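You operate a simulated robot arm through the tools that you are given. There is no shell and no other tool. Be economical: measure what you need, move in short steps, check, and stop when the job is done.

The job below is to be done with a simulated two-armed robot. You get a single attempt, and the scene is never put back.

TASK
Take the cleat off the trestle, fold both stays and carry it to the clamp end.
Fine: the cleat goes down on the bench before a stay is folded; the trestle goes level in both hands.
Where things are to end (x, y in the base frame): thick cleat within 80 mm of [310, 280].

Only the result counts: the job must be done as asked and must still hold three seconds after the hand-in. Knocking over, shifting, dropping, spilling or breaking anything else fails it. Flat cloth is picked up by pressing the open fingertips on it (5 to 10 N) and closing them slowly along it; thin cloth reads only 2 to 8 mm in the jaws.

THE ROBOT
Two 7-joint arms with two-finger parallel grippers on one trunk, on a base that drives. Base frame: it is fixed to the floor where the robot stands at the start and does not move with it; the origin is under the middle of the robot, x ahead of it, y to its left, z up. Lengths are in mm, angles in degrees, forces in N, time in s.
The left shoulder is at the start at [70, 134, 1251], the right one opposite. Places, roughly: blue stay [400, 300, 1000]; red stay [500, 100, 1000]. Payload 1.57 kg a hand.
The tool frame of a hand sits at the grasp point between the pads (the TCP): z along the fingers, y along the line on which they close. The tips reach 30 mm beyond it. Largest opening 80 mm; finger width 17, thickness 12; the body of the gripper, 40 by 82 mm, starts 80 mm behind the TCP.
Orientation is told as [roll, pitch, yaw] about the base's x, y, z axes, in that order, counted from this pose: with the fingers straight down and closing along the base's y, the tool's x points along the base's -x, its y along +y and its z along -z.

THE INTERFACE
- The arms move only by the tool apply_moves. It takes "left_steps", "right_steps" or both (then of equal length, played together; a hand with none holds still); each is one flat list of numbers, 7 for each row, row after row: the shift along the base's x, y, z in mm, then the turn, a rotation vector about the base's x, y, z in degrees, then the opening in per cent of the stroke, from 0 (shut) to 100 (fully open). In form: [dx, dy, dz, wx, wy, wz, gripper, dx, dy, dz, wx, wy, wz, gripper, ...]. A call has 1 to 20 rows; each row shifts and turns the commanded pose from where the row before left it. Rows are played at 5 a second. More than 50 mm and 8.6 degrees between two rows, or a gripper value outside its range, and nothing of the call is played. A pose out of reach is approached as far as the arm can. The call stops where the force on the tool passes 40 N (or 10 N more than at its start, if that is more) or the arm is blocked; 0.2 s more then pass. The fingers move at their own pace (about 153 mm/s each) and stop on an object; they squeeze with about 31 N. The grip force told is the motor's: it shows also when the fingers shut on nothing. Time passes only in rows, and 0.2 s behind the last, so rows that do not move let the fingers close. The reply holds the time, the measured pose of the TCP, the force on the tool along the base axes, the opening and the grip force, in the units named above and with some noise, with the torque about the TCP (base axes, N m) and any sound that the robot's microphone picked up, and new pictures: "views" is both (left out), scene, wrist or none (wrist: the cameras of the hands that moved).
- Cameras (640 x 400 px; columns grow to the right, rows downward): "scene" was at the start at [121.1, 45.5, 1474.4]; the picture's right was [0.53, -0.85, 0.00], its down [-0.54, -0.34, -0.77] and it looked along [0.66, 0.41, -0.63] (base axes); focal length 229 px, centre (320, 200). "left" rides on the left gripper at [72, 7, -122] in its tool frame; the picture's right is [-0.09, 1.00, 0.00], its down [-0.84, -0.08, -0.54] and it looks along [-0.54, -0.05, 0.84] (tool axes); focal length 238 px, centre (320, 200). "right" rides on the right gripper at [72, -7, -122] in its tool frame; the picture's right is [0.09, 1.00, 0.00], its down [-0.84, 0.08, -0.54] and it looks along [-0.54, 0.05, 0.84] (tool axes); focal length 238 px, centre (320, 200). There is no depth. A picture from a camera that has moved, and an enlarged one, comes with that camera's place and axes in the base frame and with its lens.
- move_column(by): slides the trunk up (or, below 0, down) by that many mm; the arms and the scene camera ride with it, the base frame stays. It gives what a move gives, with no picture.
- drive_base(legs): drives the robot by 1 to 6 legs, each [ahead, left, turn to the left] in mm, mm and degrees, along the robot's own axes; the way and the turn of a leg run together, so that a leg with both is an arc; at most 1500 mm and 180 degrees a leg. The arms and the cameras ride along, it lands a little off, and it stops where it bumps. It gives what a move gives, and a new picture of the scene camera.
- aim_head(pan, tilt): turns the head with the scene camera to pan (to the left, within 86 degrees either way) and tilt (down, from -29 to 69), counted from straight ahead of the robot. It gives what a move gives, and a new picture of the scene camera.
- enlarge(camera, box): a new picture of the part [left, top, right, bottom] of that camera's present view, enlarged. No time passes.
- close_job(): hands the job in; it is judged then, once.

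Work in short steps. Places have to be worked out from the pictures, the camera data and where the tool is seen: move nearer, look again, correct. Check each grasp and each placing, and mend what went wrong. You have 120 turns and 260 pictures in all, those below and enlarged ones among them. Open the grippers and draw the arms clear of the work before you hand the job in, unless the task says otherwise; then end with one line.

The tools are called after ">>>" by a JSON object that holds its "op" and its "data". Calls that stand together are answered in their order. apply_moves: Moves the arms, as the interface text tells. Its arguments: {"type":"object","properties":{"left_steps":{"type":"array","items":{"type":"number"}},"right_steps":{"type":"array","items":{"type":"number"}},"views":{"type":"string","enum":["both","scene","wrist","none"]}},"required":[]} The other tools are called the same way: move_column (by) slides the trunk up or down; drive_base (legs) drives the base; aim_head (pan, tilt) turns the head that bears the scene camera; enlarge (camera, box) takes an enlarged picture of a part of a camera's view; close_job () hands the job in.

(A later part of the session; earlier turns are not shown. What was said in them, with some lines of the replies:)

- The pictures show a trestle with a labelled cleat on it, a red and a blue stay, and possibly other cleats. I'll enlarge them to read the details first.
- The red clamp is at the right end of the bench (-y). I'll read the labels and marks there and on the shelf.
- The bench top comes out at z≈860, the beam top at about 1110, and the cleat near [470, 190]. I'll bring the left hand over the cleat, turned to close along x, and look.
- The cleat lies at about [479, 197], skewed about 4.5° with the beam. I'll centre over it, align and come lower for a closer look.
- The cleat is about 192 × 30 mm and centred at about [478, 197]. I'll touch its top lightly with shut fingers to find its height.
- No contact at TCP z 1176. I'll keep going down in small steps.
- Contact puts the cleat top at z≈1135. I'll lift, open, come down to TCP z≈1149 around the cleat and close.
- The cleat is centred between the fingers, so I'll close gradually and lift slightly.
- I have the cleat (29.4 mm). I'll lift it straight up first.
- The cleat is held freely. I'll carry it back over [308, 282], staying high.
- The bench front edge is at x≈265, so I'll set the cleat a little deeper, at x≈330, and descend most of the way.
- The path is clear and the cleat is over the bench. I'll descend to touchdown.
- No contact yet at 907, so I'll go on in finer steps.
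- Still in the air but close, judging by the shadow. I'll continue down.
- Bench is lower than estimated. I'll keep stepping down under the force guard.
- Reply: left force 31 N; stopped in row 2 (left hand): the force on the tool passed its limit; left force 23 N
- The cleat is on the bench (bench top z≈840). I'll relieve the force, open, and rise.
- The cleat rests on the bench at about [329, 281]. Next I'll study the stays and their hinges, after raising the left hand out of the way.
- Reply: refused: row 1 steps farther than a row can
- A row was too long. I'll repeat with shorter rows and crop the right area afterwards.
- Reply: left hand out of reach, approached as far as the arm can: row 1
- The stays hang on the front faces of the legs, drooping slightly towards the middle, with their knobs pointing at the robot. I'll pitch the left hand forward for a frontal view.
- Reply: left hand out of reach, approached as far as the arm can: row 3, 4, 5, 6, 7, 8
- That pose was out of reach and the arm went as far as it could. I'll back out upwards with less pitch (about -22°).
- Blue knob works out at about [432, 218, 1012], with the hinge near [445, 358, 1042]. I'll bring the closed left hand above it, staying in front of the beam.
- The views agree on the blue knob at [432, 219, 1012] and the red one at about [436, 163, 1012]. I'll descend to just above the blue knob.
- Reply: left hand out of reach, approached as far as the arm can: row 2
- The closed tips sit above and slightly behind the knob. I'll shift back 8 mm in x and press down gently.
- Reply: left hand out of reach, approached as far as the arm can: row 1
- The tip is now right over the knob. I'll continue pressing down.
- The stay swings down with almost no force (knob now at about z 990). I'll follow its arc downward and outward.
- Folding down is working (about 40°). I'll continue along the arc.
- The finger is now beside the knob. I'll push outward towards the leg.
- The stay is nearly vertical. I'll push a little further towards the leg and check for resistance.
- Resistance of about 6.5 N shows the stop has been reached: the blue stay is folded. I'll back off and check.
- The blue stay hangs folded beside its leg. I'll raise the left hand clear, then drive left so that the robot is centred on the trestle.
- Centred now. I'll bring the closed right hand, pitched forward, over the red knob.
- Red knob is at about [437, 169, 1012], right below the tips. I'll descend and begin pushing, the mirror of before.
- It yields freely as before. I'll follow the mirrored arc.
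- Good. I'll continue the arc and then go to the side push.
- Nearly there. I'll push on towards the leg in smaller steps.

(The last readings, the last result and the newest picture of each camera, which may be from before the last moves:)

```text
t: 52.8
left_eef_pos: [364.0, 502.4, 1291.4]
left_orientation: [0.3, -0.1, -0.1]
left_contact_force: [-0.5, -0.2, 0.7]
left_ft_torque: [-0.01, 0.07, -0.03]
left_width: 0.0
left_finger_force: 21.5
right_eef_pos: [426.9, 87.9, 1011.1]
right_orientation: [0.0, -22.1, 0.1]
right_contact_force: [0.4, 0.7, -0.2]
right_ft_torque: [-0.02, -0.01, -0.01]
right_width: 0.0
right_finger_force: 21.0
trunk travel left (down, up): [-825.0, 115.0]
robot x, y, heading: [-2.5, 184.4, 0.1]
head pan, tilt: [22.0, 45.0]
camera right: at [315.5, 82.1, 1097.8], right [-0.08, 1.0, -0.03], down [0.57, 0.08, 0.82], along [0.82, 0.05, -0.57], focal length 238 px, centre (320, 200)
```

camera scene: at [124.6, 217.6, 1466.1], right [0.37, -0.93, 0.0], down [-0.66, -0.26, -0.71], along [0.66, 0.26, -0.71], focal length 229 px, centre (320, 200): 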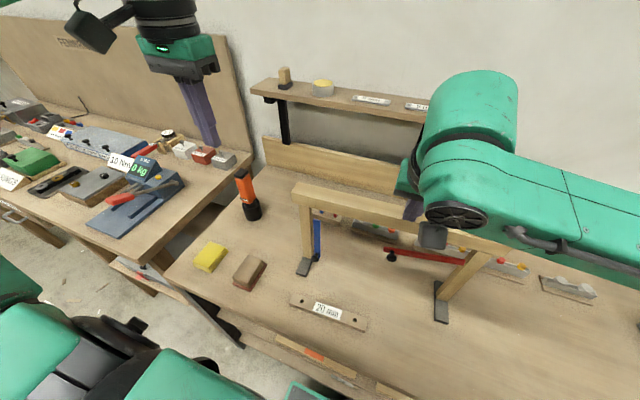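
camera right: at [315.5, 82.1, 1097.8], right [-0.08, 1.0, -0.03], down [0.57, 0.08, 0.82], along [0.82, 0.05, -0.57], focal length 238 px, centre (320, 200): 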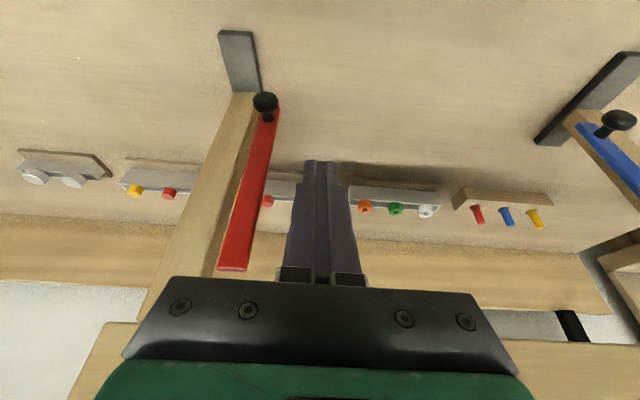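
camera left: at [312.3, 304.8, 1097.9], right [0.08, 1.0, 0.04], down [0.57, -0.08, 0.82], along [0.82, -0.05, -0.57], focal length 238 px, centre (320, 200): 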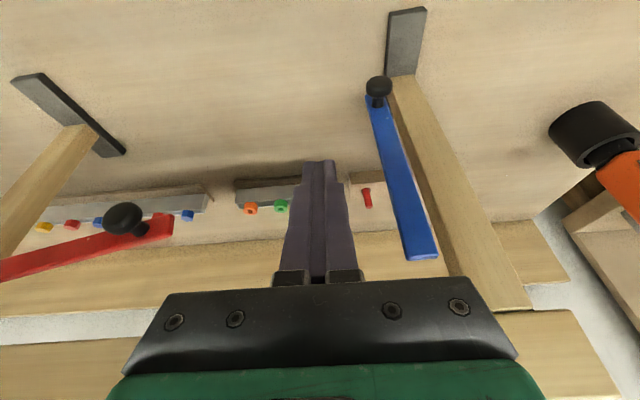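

Both stays hang folded. I'll raise the right hand, then turn both hands to close across the beam at y≈337 and y≈57.

>>> {"op": "apply_moves", "data": {"right_steps": [0, 0, 45, 0, 0, 0, 0, 0, 0, 45, 0, 0, 0, 0, 0, 0, 45, 0, 0, 0, 0, 0, 0, 45, 0, 0, 0, 0, 0, 0, 25, 0, 7.4, 0, 0, 0, 0, 25, 0, 7.4, 0, 0, 0, 0, 0, 0, 7.4, 0, 0], "views": "none"}}

>>> {"op": "apply_moves", "data": {"left_steps": [9, -14, -5, 0, 0, -7.25, 50, 9, -14, -5, 0, 0, -7.25, 50, 9, -14, -5, 0, 0, -7.25, 100, 9, -14, -5, 0, 0, -7.25, 100, 9, -14, -5, 0, 0, -7.25, 100, 9, -14, -5, 0, 0, -7.25, 100, 9, -14, -5, 0, 0, -7.25, 100, 9, -14, -5, 0, 0, -7.25, 100, 9, -14, -5, 0, 0, -7.25, 100, 9, -14, -5, 0, 0, -7.25, 100, 9, -14, -5, 0, 0, -7.25, 100, 8, -11, -5, 0, 0, -7.25, 100], "right_steps": [5, -3, 0, 0, 0, 7.75, 50, 5, -3, 0, 0, 0, 7.75, 50, 5, -3, 0, 0, 0, 7.75, 100, 5, -3, 0, 0, 0, 7.75, 100, 5, -3, 0, 0, 0, 7.75, 100, 5, -3, 0, 0, 0, 7.75, 100, 5, -3, 0, 0, 0, 7.75, 100, 5, -3, 0, 0, 0, 7.75, 100, 5, -3, 0, 0, 0, 7.75, 100, 5, -2, 0, 0, 0, 7.75, 100, 5, -2, 0, 0, 0, 7.75, 100, 3, -1, 0, 0, 0, 7.75, 100], "views": "both"}}

```text
t: 54.4
left_eef_pos: [366.9, 502.0, 1292.7]
left_orientation: [0.3, 0.0, 0.0]
left_contact_force: [1.0, 0.4, -0.4]
left_ft_torque: [-0.03, 0.01, 0.02]
left_width: 0.0
left_finger_force: 21.7
right_eef_pos: [427.9, 90.0, 1240.7]
right_orientation: [-0.1, 0.1, 0.1]
right_contact_force: [0.1, -0.5, 0.3]
right_ft_torque: [-0.02, 0.03, -0.04]
right_width: 0.0
right_finger_force: 21.9
trunk travel left (down, up): [-825.0, 115.0]
robot x, y, heading: [-2.3, 187.7, 0.0]
head pan, tilt: [22.0, 45.0]
```

```text
t: 57.0
left_eef_pos: [472.1, 334.5, 1232.5]
left_orientation: [0.3, -0.2, -87.2]
left_contact_force: [0.1, 0.6, -0.9]
left_ft_torque: [0.02, 0.01, -0.02]
left_width: 80.1
left_finger_force: 0.1
right_eef_pos: [485.0, 54.8, 1239.6]
right_orientation: [0.1, 0.0, 93.1]
right_contact_force: [0.0, 0.3, -1.1]
right_ft_torque: [0.01, 0.01, -0.03]
right_width: 80.2
right_finger_force: 0.0
trunk travel left (down, up): [-825.0, 115.0]
robot x, y, heading: [-2.2, 188.0, 0.3]
head pan, tilt: [22.0, 45.0]
camera scene: at [125.4, 217.4, 1466.0], right [0.37, -0.93, 0.0], down [-0.66, -0.26, -0.71], along [0.66, 0.26, -0.71], focal length 229 px, centre (320, 200)
camera right: at [496.4, -15.6, 1362.3], right [-0.99, -0.15, 0.0], down [-0.12, 0.83, 0.54], along [-0.08, 0.54, -0.84], focal length 238 px, centre (320, 200)
camera left: at [474.7, 407.6, 1352.5], right [1.0, -0.04, 0.01], down [-0.04, -0.84, 0.54], along [-0.02, -0.54, -0.84], focal length 238 px, centre (320, 200)
```

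scene: 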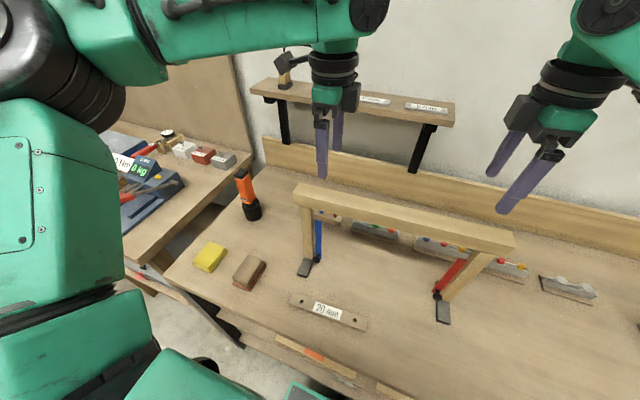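
right: 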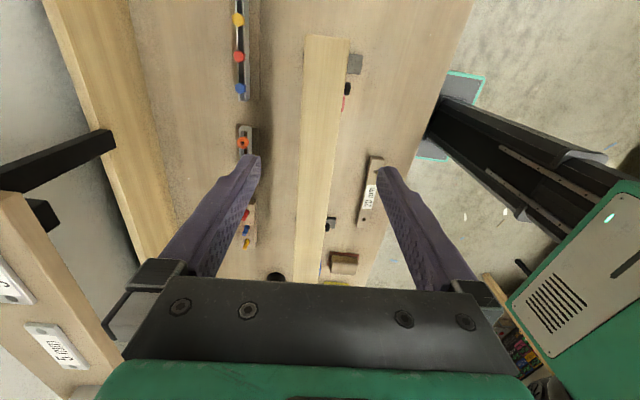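
left: 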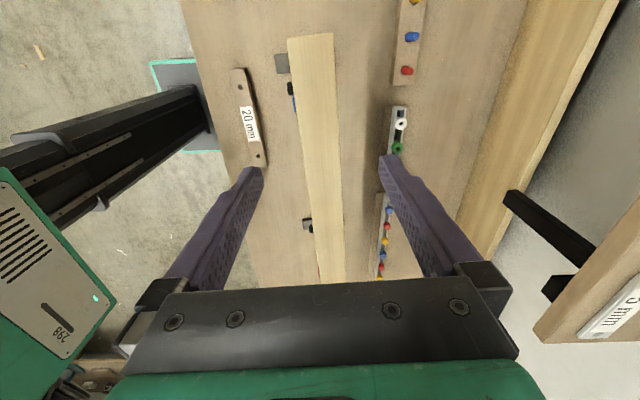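

Both hands are centred over the beam (it runs y -23 to 416, about 40 mm wide). I'll descend both to straddle it.

>>> {"op": "apply_moves", "data": {"left_steps": [0, 0, -40, 0, 0, 0, 100, 0, 0, -40, 0, 0, 0, 100, 0, 0, -32, 0, 0, 0, 100], "right_steps": [0, 1, -40, 0, 0, 0, 100, 0, 1, -40, 0, 0, 0, 100, 0, 1, -39, 0, 0, 0, 100], "views": "both"}}

```text
t: 57.8
left_eef_pos: [474.3, 334.9, 1120.9]
left_orientation: [0.3, -0.2, -87.0]
left_contact_force: [-0.6, -0.1, 0.1]
left_ft_torque: [0.0, 0.03, 0.0]
left_width: 80.0
left_finger_force: 0.1
right_eef_pos: [485.3, 59.1, 1120.5]
right_orientation: [0.0, 0.0, 92.8]
right_contact_force: [0.5, -0.2, 0.3]
right_ft_torque: [0.0, 0.02, 0.02]
right_width: 79.9
right_finger_force: 0.1
trunk travel left (down, up): [-825.0, 115.0]
robot x, y, heading: [-1.4, 186.0, -0.1]
head pan, tilt: [22.0, 45.0]
camera scene: at [125.1, 217.5, 1466.1], right [0.37, -0.93, 0.0], down [-0.66, -0.26, -0.71], along [0.66, 0.26, -0.71], focal length 229 px, centre (320, 200)
camera right: at [496.1, -13.2, 1242.8], right [-0.99, -0.14, 0.0], down [-0.12, 0.83, 0.54], along [-0.08, 0.54, -0.84], focal length 238 px, centre (320, 200)
camera left: at [476.0, 407.0, 1240.7], right [1.0, -0.04, 0.01], down [-0.04, -0.84, 0.54], along [-0.02, -0.54, -0.84], focal length 238 px, centre (320, 200)
```

scene: 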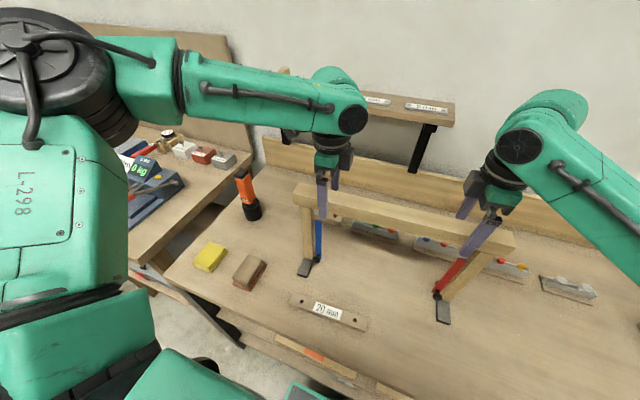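
right: 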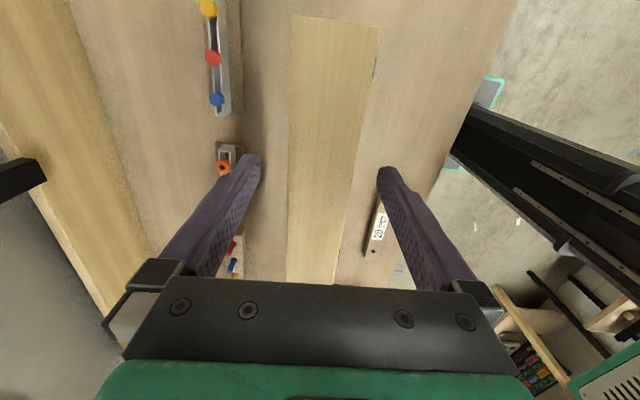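
left: 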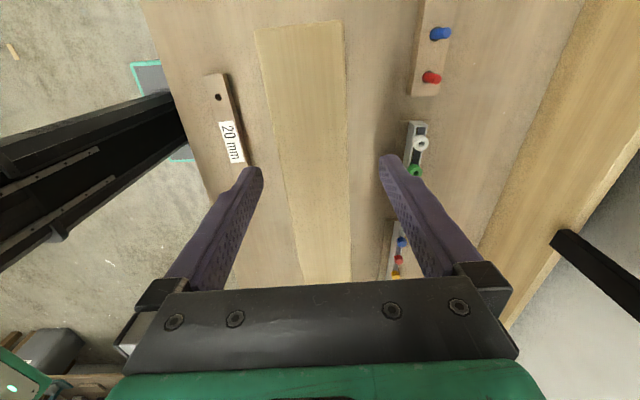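

Centred within 2 mm. I'll go down the last 15 mm and close both hands together, gradually.

>>> {"op": "apply_moves", "data": {"left_steps": [-2, 0, -15, 0, 0, 0, 100, 0, 0, 0, 0, 0, 0, 70, 0, 0, 0, 0, 0, 0, 57, 0, 0, 0, 0, 0, 0, 51, 0, 0, 0, 0, 0, 0, 40, 0, 0, 0, 0, 0, 0, 0, 0, 0, 0, 0, 0, 0, 0], "right_steps": [-1, 0, -15, 0, 0, 0, 100, 0, 0, 0, 0, 0, 0, 70, 0, 0, 0, 0, 0, 0, 57, 0, 0, 0, 0, 0, 0, 51, 0, 0, 0, 0, 0, 0, 40, 0, 0, 0, 0, 0, 0, 0, 0, 0, 0, 0, 0, 0, 0], "views": "wrist"}}

```text
t: 59.4
left_eef_pos: [471.2, 336.3, 1105.6]
left_orientation: [0.3, -0.2, -87.1]
left_contact_force: [-0.7, 0.0, -0.4]
left_ft_torque: [-0.25, 0.7, -0.26]
left_width: 39.6
left_finger_force: 31.2
right_eef_pos: [484.4, 58.1, 1105.2]
right_orientation: [0.0, 0.1, 92.9]
right_contact_force: [2.3, -0.5, 0.2]
right_ft_torque: [0.04, -0.45, -0.42]
right_width: 39.8
right_finger_force: 30.9
trunk travel left (down, up): [-825.0, 115.0]
robot x, y, heading: [-0.7, 185.3, 0.2]
head pan, tilt: [22.0, 45.0]
camera right: at [495.3, -13.2, 1228.0], right [-0.99, -0.14, 0.0], down [-0.12, 0.83, 0.54], along [-0.08, 0.54, -0.84], focal length 238 px, centre (320, 200)
camera left: at [473.8, 407.5, 1226.1], right [1.0, -0.04, 0.0], down [-0.04, -0.84, 0.54], along [-0.02, -0.54, -0.84], focal length 238 px, centre (320, 200)
```

right: 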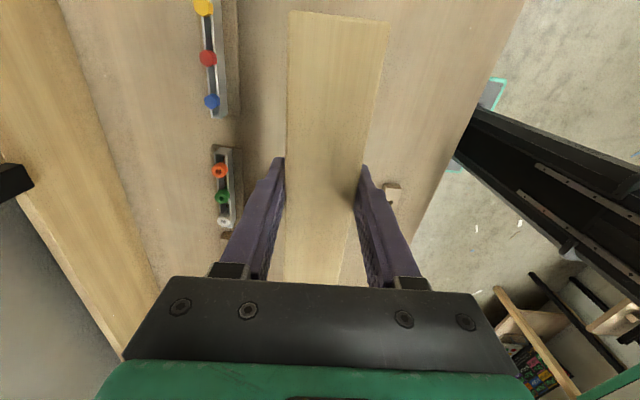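
left: 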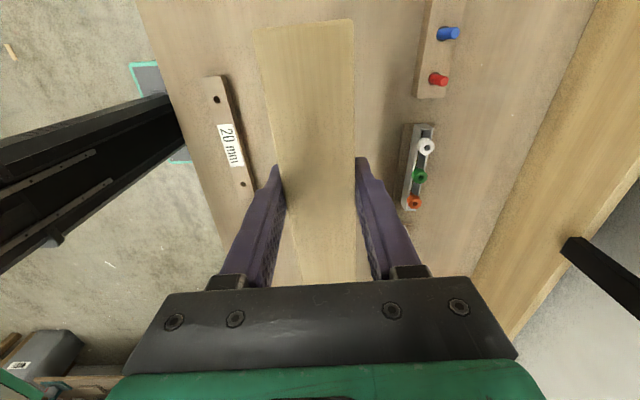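

Both hands hold the beam (39.7 mm). Before lifting I'll look at the clamp end to choose the landing place.

>>> {"op": "aim_head", "data": {"pan": -40, "tilt": 42}}

>>> {"op": "aim_head", "data": {"pan": -15, "tilt": 60}}

```text
t: 60.8
left_eef_pos: [471.1, 336.1, 1105.5]
left_orientation: [0.2, -0.1, -87.0]
left_contact_force: [-3.4, 1.0, 0.0]
left_ft_torque: [-0.2, 0.56, -0.19]
left_width: 40.0
left_finger_force: 31.3
right_eef_pos: [485.9, 58.5, 1105.1]
right_orientation: [0.0, 0.0, 92.9]
right_contact_force: [5.6, -1.1, 0.7]
right_ft_torque: [0.0, -0.3, -0.44]
right_width: 39.9
right_finger_force: 31.3
trunk travel left (down, up): [-825.0, 115.0]
robot x, y, heading: [0.5, 192.2, -0.0]
head pan, tilt: [-40.0, 42.0]
camera scene: at [113.9, 133.3, 1470.3], right [-0.64, -0.77, 0.0], down [-0.51, 0.43, -0.74], along [0.57, -0.48, -0.67], focal length 229 px, centre (320, 200)
```

scene: 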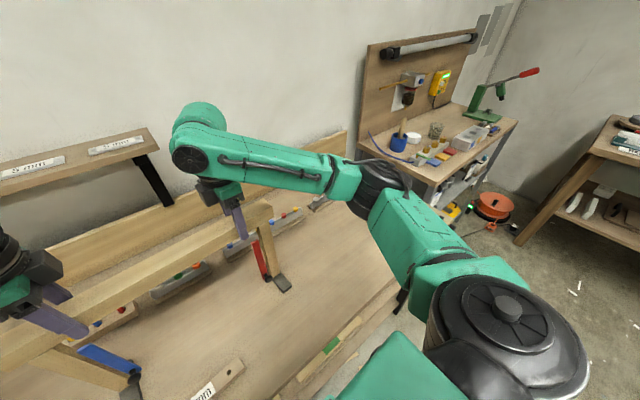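

```text
t: 61.6
left_eef_pos: [470.7, 336.3, 1105.1]
left_orientation: [0.2, -0.1, -87.0]
left_contact_force: [-4.5, 1.0, -0.5]
left_ft_torque: [-0.09, 0.69, -0.23]
left_width: 39.8
left_finger_force: 30.7
right_eef_pos: [485.5, 57.6, 1104.7]
right_orientation: [0.0, -0.1, 92.9]
right_contact_force: [6.5, -1.4, 1.3]
right_ft_torque: [-0.1, -0.39, -0.38]
right_width: 39.7
right_finger_force: 30.7
trunk travel left (down, up): [-825.0, 115.0]
robot x, y, heading: [2.3, 183.3, -0.1]
head pan, tilt: [-15.0, 60.0]
camera scene: at [114.1, 169.6, 1446.5], right [-0.26, -0.97, 0.0], down [-0.84, 0.23, -0.5], along [0.48, -0.13, -0.87], focal length 229 px, centre (320, 200)
```

scene: 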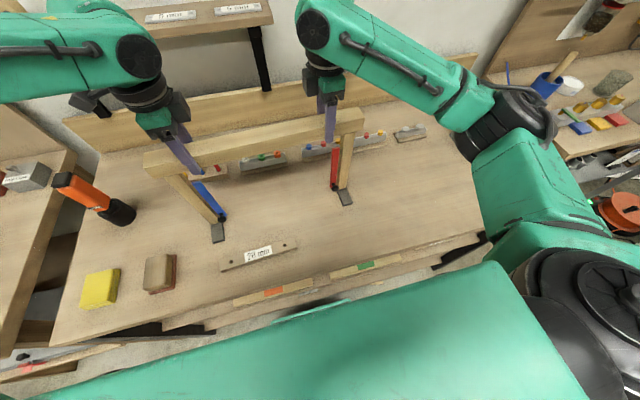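

The clamp end is the bench's right end, with clear bench between the red leg and the clamp and blocks. I'll lift with the column so the trestle stays level.

>>> {"op": "move_column", "data": {"by": 15}}

>>> {"op": "move_column", "data": {"by": 35}}

>>> {"op": "aim_head", "data": {"pan": 10, "tilt": 48}}

```text
t: 62.3
left_eef_pos: [471.5, 334.9, 1120.0]
left_orientation: [0.2, -0.1, -87.2]
left_contact_force: [-3.9, 2.0, -7.5]
left_ft_torque: [0.13, 0.44, -0.5]
left_width: 40.2
left_finger_force: 30.7
right_eef_pos: [484.1, 59.6, 1119.8]
right_orientation: [0.1, 0.0, 93.0]
right_contact_force: [4.1, -0.3, -4.4]
right_ft_torque: [0.37, -0.5, -0.54]
right_width: 40.2
right_finger_force: 31.2
trunk travel left (down, up): [-840.0, 100.0]
robot x, y, heading: [-0.0, 187.7, 0.1]
head pan, tilt: [-15.0, 60.0]
```

```text
t: 63.1
left_eef_pos: [472.7, 336.6, 1154.5]
left_orientation: [0.2, -0.1, -87.1]
left_contact_force: [-2.2, 0.4, -8.7]
left_ft_torque: [0.53, 0.5, -0.42]
left_width: 39.8
left_finger_force: 30.5
right_eef_pos: [486.3, 57.6, 1155.5]
right_orientation: [0.1, 0.1, 93.1]
right_contact_force: [2.5, -0.8, -3.4]
right_ft_torque: [0.18, -0.54, -0.38]
right_width: 40.1
right_finger_force: 31.0
trunk travel left (down, up): [-875.0, 65.0]
robot x, y, heading: [-3.4, 189.0, -0.1]
head pan, tilt: [-15.0, 60.0]
```

```text
t: 64.0
left_eef_pos: [473.0, 336.0, 1155.2]
left_orientation: [0.1, -0.1, -87.1]
left_contact_force: [-2.1, 1.3, -8.2]
left_ft_torque: [0.55, 0.58, -0.41]
left_width: 39.9
left_finger_force: 31.2
right_eef_pos: [486.5, 57.6, 1153.6]
right_orientation: [0.1, 0.0, 93.0]
right_contact_force: [2.4, -1.2, -3.5]
right_ft_torque: [0.19, -0.62, -0.2]
right_width: 39.8
right_finger_force: 30.9
trunk travel left (down, up): [-875.0, 65.0]
robot x, y, heading: [3.5, 184.1, -0.2]
head pan, tilt: [10.0, 48.0]
camera scene: at [129.0, 200.7, 1511.6], right [0.17, -0.98, 0.0], down [-0.73, -0.13, -0.67], along [0.66, 0.12, -0.74], focal length 229 px, centre (320, 200)
```

scene: 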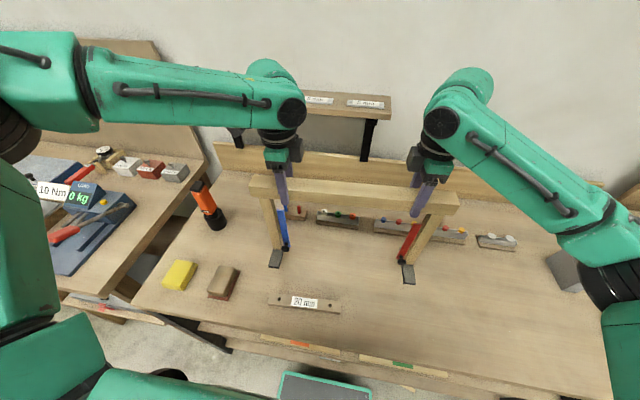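

The trestle is up about 50 mm, level, with the stays folded and about 12 N shared. I'll drive right in two legs, checking between.

>>> {"op": "drive_base", "data": {"legs": [[0, -180, 0]]}}

```text
t: 65.5
left_eef_pos: [472.0, 163.3, 1153.5]
left_orientation: [0.2, -0.4, -87.1]
left_contact_force: [-2.8, 2.0, -7.3]
left_ft_torque: [0.19, 0.37, -0.38]
left_width: 40.0
left_finger_force: 30.7
right_eef_pos: [485.5, -114.1, 1154.1]
right_orientation: [0.0, 0.2, 93.0]
right_contact_force: [3.0, -1.4, -3.6]
right_ft_torque: [0.28, -0.43, -0.24]
right_width: 40.2
right_finger_force: 30.9
trunk travel left (down, up): [-875.0, 65.0]
robot x, y, heading: [-1.1, 10.2, 0.1]
head pan, tilt: [10.0, 48.0]
camera scene: at [128.9, 28.6, 1511.6], right [0.18, -0.98, 0.0], down [-0.73, -0.13, -0.67], along [0.66, 0.11, -0.74], focal length 229 px, centre (320, 200)
```

scene: 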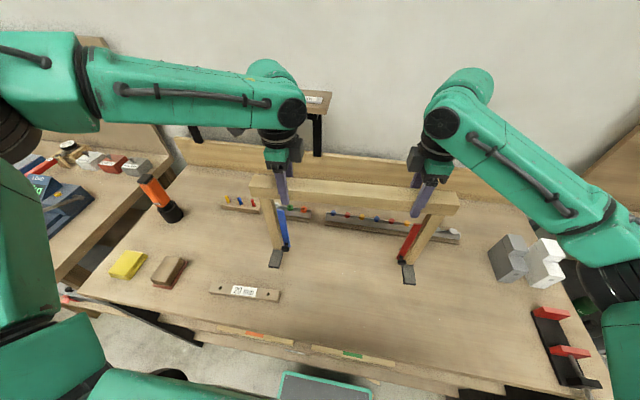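

All steady. The clamp and blocks begin beyond y≈-440, so I'll drive another 205 mm right, leaving the red foot about 75 mm short of the blocks.

>>> {"op": "drive_base", "data": {"legs": [[0, -205, 0]]}}

>>> {"op": "enlarge", "data": {"camera": "scene", "box": [240, 170, 520, 345]}}

```text
t: 67.1
left_eef_pos: [471.8, -36.3, 1155.4]
left_orientation: [0.2, -0.4, -86.7]
left_contact_force: [-1.6, -0.3, -5.3]
left_ft_torque: [-0.24, 0.41, -0.21]
left_width: 39.8
left_finger_force: 31.5
right_eef_pos: [488.1, -313.3, 1154.9]
right_orientation: [0.2, 0.1, 93.2]
right_contact_force: [0.9, 0.8, -8.5]
right_ft_torque: [-0.14, -0.46, -0.13]
right_width: 39.9
right_finger_force: 30.7
trunk travel left (down, up): [-875.0, 65.0]
robot x, y, heading: [6.3, -191.5, 0.3]
head pan, tilt: [10.0, 48.0]
camera scene: at [129.4, -172.6, 1511.6], right [0.18, -0.98, 0.0], down [-0.73, -0.14, -0.67], along [0.66, 0.12, -0.74], focal length 229 px, centre (320, 200)
```

scene: 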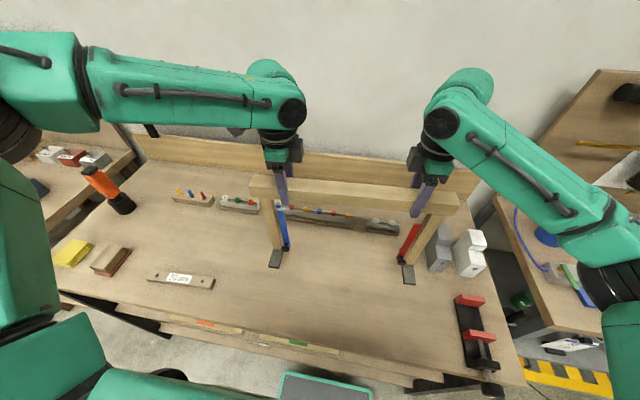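

```text
2.29 times, centred on (380, 258) of scene
camera zoom: at [129.4, -172.6, 1511.6], right [0.18, -0.98, 0.0], down [-0.73, -0.14, -0.67], along [0.66, 0.12, -0.74], focal length 523 px, centre (183, 69)
```

zoom: 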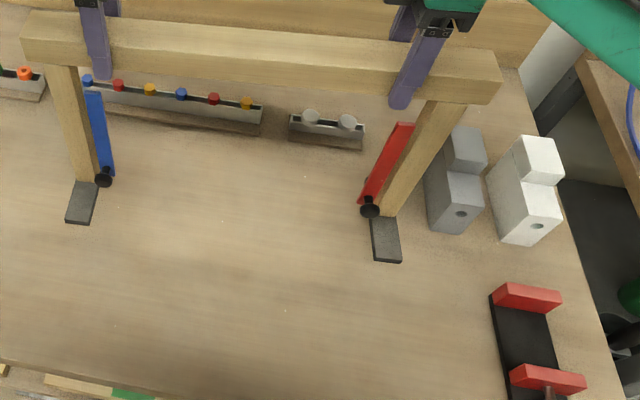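

Feet land clear of everything, with about 60 mm to the grey block. I'll lower with the column.

>>> {"op": "move_column", "data": {"by": -42}}

>>> {"op": "move_column", "data": {"by": -5}}

>>> {"op": "move_column", "data": {"by": -2.5}}

```text
t: 67.9
left_eef_pos: [471.8, -40.4, 1113.0]
left_orientation: [0.2, -0.1, -86.7]
left_contact_force: [0.7, -0.6, -5.0]
left_ft_torque: [-0.31, 0.48, 0.08]
left_width: 39.9
left_finger_force: 30.8
right_eef_pos: [486.5, -317.1, 1111.9]
right_orientation: [0.1, -0.1, 93.3]
right_contact_force: [-0.9, 1.0, -6.8]
right_ft_torque: [0.01, -0.58, 0.07]
right_width: 39.8
right_finger_force: 31.5
trunk travel left (down, up): [-833.0, 107.0]
robot x, y, heading: [2.5, -189.7, 0.2]
head pan, tilt: [10.0, 48.0]
```

```text
t: 68.5
left_eef_pos: [473.0, -40.4, 1107.4]
left_orientation: [0.1, -0.1, -86.8]
left_contact_force: [0.6, -0.5, -3.9]
left_ft_torque: [-0.27, 0.5, -0.03]
left_width: 39.9
left_finger_force: 31.0
right_eef_pos: [487.2, -317.6, 1107.4]
right_orientation: [0.2, 0.0, 93.3]
right_contact_force: [-0.7, 1.0, -8.1]
right_ft_torque: [-0.11, -0.59, -0.03]
right_width: 39.8
right_finger_force: 31.0
trunk travel left (down, up): [-828.0, 112.0]
robot x, y, heading: [0.9, -188.1, 0.4]
head pan, tilt: [10.0, 48.0]
```

```text
t: 69.0
left_eef_pos: [472.1, -39.3, 1106.1]
left_orientation: [0.3, -0.1, -86.6]
left_contact_force: [-1.3, -0.7, -3.8]
left_ft_torque: [-0.33, 0.58, -0.11]
left_width: 39.7
left_finger_force: 30.4
right_eef_pos: [485.8, -317.4, 1105.3]
right_orientation: [0.2, 0.0, 93.3]
right_contact_force: [0.1, 1.4, -5.0]
right_ft_torque: [-0.39, -0.34, -0.15]
right_width: 39.8
right_finger_force: 30.5
trunk travel left (down, up): [-826.0, 114.0]
robot x, y, heading: [-0.8, -189.9, 0.2]
head pan, tilt: [10.0, 48.0]
```

Almost down. Another millimetre or two should bring contact.

>>> {"op": "move_column", "data": {"by": -1.5}}

>>> {"op": "move_column", "data": {"by": -1}}

```text
t: 69.5
left_eef_pos: [470.4, -39.9, 1105.6]
left_orientation: [0.4, -0.1, -86.7]
left_contact_force: [-0.3, -1.4, 6.5]
left_ft_torque: [0.08, 0.83, -0.24]
left_width: 40.0
left_finger_force: 31.1
right_eef_pos: [485.5, -316.4, 1105.4]
right_orientation: [-0.1, 0.0, 93.2]
right_contact_force: [4.2, 0.9, 5.5]
right_ft_torque: [-0.82, -0.13, -0.14]
right_width: 40.0
right_finger_force: 30.7
trunk travel left (down, up): [-824.0, 116.0]
robot x, y, heading: [2.6, -191.2, 0.4]
head pan, tilt: [10.0, 48.0]
```

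```text
t: 70.0
left_eef_pos: [469.5, -38.9, 1103.8]
left_orientation: [0.5, -0.2, -86.8]
left_contact_force: [0.9, 0.5, 19.0]
left_ft_torque: [0.38, 0.75, -0.3]
left_width: 40.1
left_finger_force: 31.1
right_eef_pos: [485.0, -317.3, 1105.8]
right_orientation: [-0.3, 0.0, 93.2]
right_contact_force: [9.5, -0.4, 14.9]
right_ft_torque: [-0.78, -0.32, -0.01]
right_width: 39.9
right_finger_force: 31.4
trunk travel left (down, up): [-823.0, 117.0]
robot x, y, heading: [1.9, -194.7, 0.3]
head pan, tilt: [10.0, 48.0]
```

The trestle is down. I'll relieve the pressure by about 1.5 mm and open both hands gently together.

>>> {"op": "move_column", "data": {"by": 1.3}}

>>> {"op": "apply_moves", "data": {"left_steps": [0, 0, 0, 0, 0, 0, 56, 0, 0, 0, 0, 0, 0, 70, 0, 0, 0, 0, 0, 0, 100, 0, 0, 0, 0, 0, 0, 100], "right_steps": [0, 0, 0, 0, 0, 0, 56, 0, 0, 0, 0, 0, 0, 70, 0, 0, 0, 0, 0, 0, 100, 0, 0, 0, 0, 0, 0, 100], "views": "wrist"}}

```text
t: 70.5
left_eef_pos: [470.1, -38.9, 1105.4]
left_orientation: [0.4, -0.3, -86.7]
left_contact_force: [2.4, 1.7, 17.1]
left_ft_torque: [0.03, 0.17, -0.42]
left_width: 39.8
left_finger_force: 30.9
right_eef_pos: [484.8, -315.9, 1105.8]
right_orientation: [-0.1, -0.2, 93.2]
right_contact_force: [11.7, -0.3, 14.5]
right_ft_torque: [-0.06, -0.93, -0.14]
right_width: 39.9
right_finger_force: 30.7
trunk travel left (down, up): [-824.0, 116.0]
robot x, y, heading: [3.0, -192.5, 0.3]
head pan, tilt: [10.0, 48.0]
```

```text
t: 71.5
left_eef_pos: [470.6, -39.5, 1106.1]
left_orientation: [0.3, -0.2, -86.7]
left_contact_force: [0.3, -0.1, 0.1]
left_ft_torque: [0.0, 0.0, -0.03]
left_width: 80.0
left_finger_force: 0.1
right_eef_pos: [485.8, -318.1, 1105.1]
right_orientation: [0.2, -0.1, 93.3]
right_contact_force: [1.3, -0.4, -0.1]
right_ft_torque: [-0.03, 0.01, 0.03]
right_width: 79.9
right_finger_force: 0.0
trunk travel left (down, up): [-824.0, 116.0]
robot x, y, heading: [0.5, -189.4, 0.2]
head pan, tilt: [10.0, 48.0]
camera right: at [496.6, -388.6, 1227.2], right [-0.99, -0.15, 0.0], down [-0.12, 0.83, 0.54], along [-0.08, 0.54, -0.84], focal length 238 px, centre (320, 200)
camera left: at [472.5, 31.9, 1225.6], right [1.0, -0.03, 0.0], down [-0.03, -0.84, 0.54], along [-0.01, -0.54, -0.84], focal length 238 px, centre (320, 200)
```

right: 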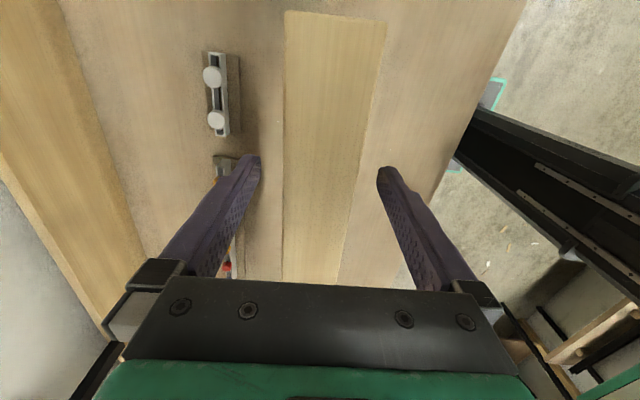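
left: 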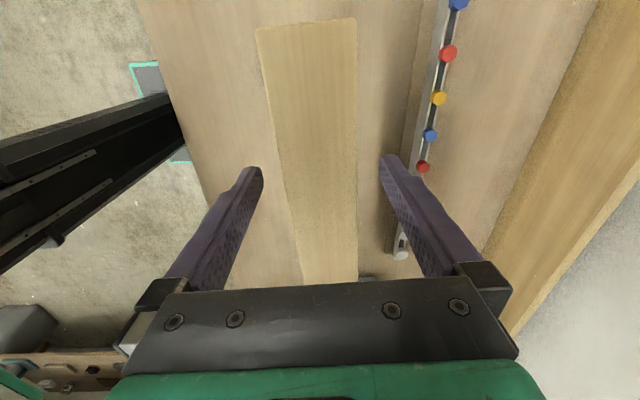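

Both hands are free of the beam. I'll raise them straight up, draw them back and check the scene.

>>> {"op": "apply_moves", "data": {"left_steps": [0, 0, 40, 0, 0, 0, 100, 0, 0, 40, 0, 0, 0, 100, 0, 0, 45, 0, 0, 0, 100, -25, 10, 30, 0, 0, 0, 100, -40, 10, 0, 0, 0, 0, 100, -40, 10, 0, 0, 0, 0, 100], "right_steps": [0, 0, 40, 0, 0, 0, 100, 0, 0, 40, 0, 0, 0, 100, 0, 0, 45, 0, 0, 0, 100, -25, -10, 30, 0, 0, 0, 100, -40, -10, 0, 0, 0, 0, 100, -40, -10, 0, 0, 0, 0, 100], "views": "scene"}}

>>> {"op": "enlarge", "data": {"camera": "scene", "box": [120, 160, 520, 400]}}

```text
t: 72.9
left_eef_pos: [360.3, -10.5, 1261.8]
left_orientation: [0.4, -0.2, -86.7]
left_contact_force: [0.1, -0.5, -0.5]
left_ft_torque: [0.03, 0.0, -0.01]
left_width: 79.9
left_finger_force: 0.0
right_eef_pos: [375.5, -348.3, 1262.0]
right_orientation: [-0.1, 0.0, 93.2]
right_contact_force: [-0.7, 0.7, 0.6]
right_ft_torque: [-0.01, -0.02, -0.02]
right_width: 80.0
right_finger_force: 0.0
trunk travel left (down, up): [-824.0, 116.0]
robot x, y, heading: [-2.4, -187.8, 0.3]
head pan, tilt: [10.0, 48.0]
camera scene: at [122.8, -177.3, 1461.6], right [0.18, -0.98, 0.0], down [-0.73, -0.13, -0.67], along [0.66, 0.12, -0.74], focal length 229 px, centre (320, 200)
```

scene: 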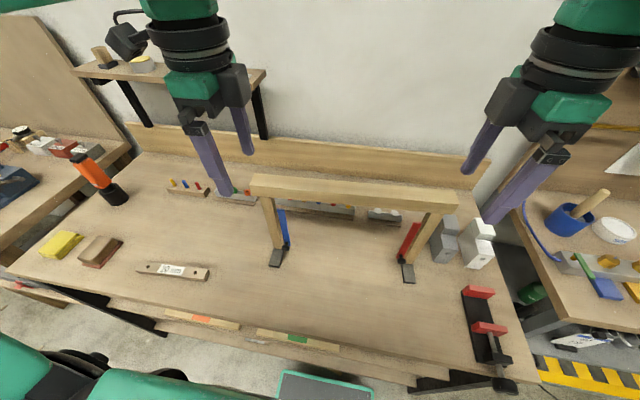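

```text
1.60 times, centred on (320, 280) of scene
camera zoom: at [122.8, -177.3, 1461.6], right [0.18, -0.98, 0.0], down [-0.73, -0.13, -0.67], along [0.66, 0.12, -0.74], focal length 366 px, centre (320, 72)
```

zoom: 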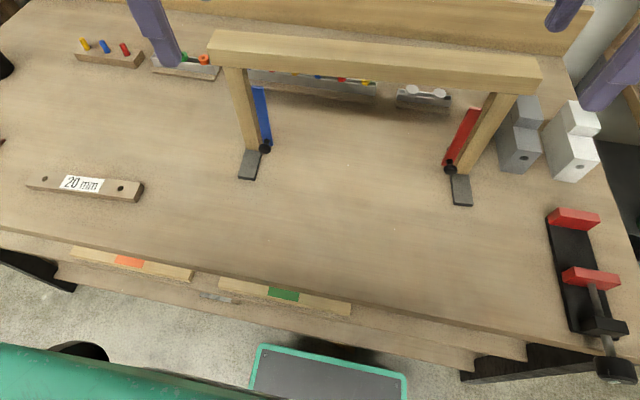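

The trestle stands level at the clamp end with both stays folded. The cleat lies at about [325, 275], the arms are clear and nothing else was disturbed, so I'm handing in.

>>> {"op": "close_job", "data": {}}

```text
The job is handed in.
```

The job is handed in: the cleat is on the bench near [325, 275], both stays are folded, and the trestle was carried level in both hands and now stands at the clamp end.
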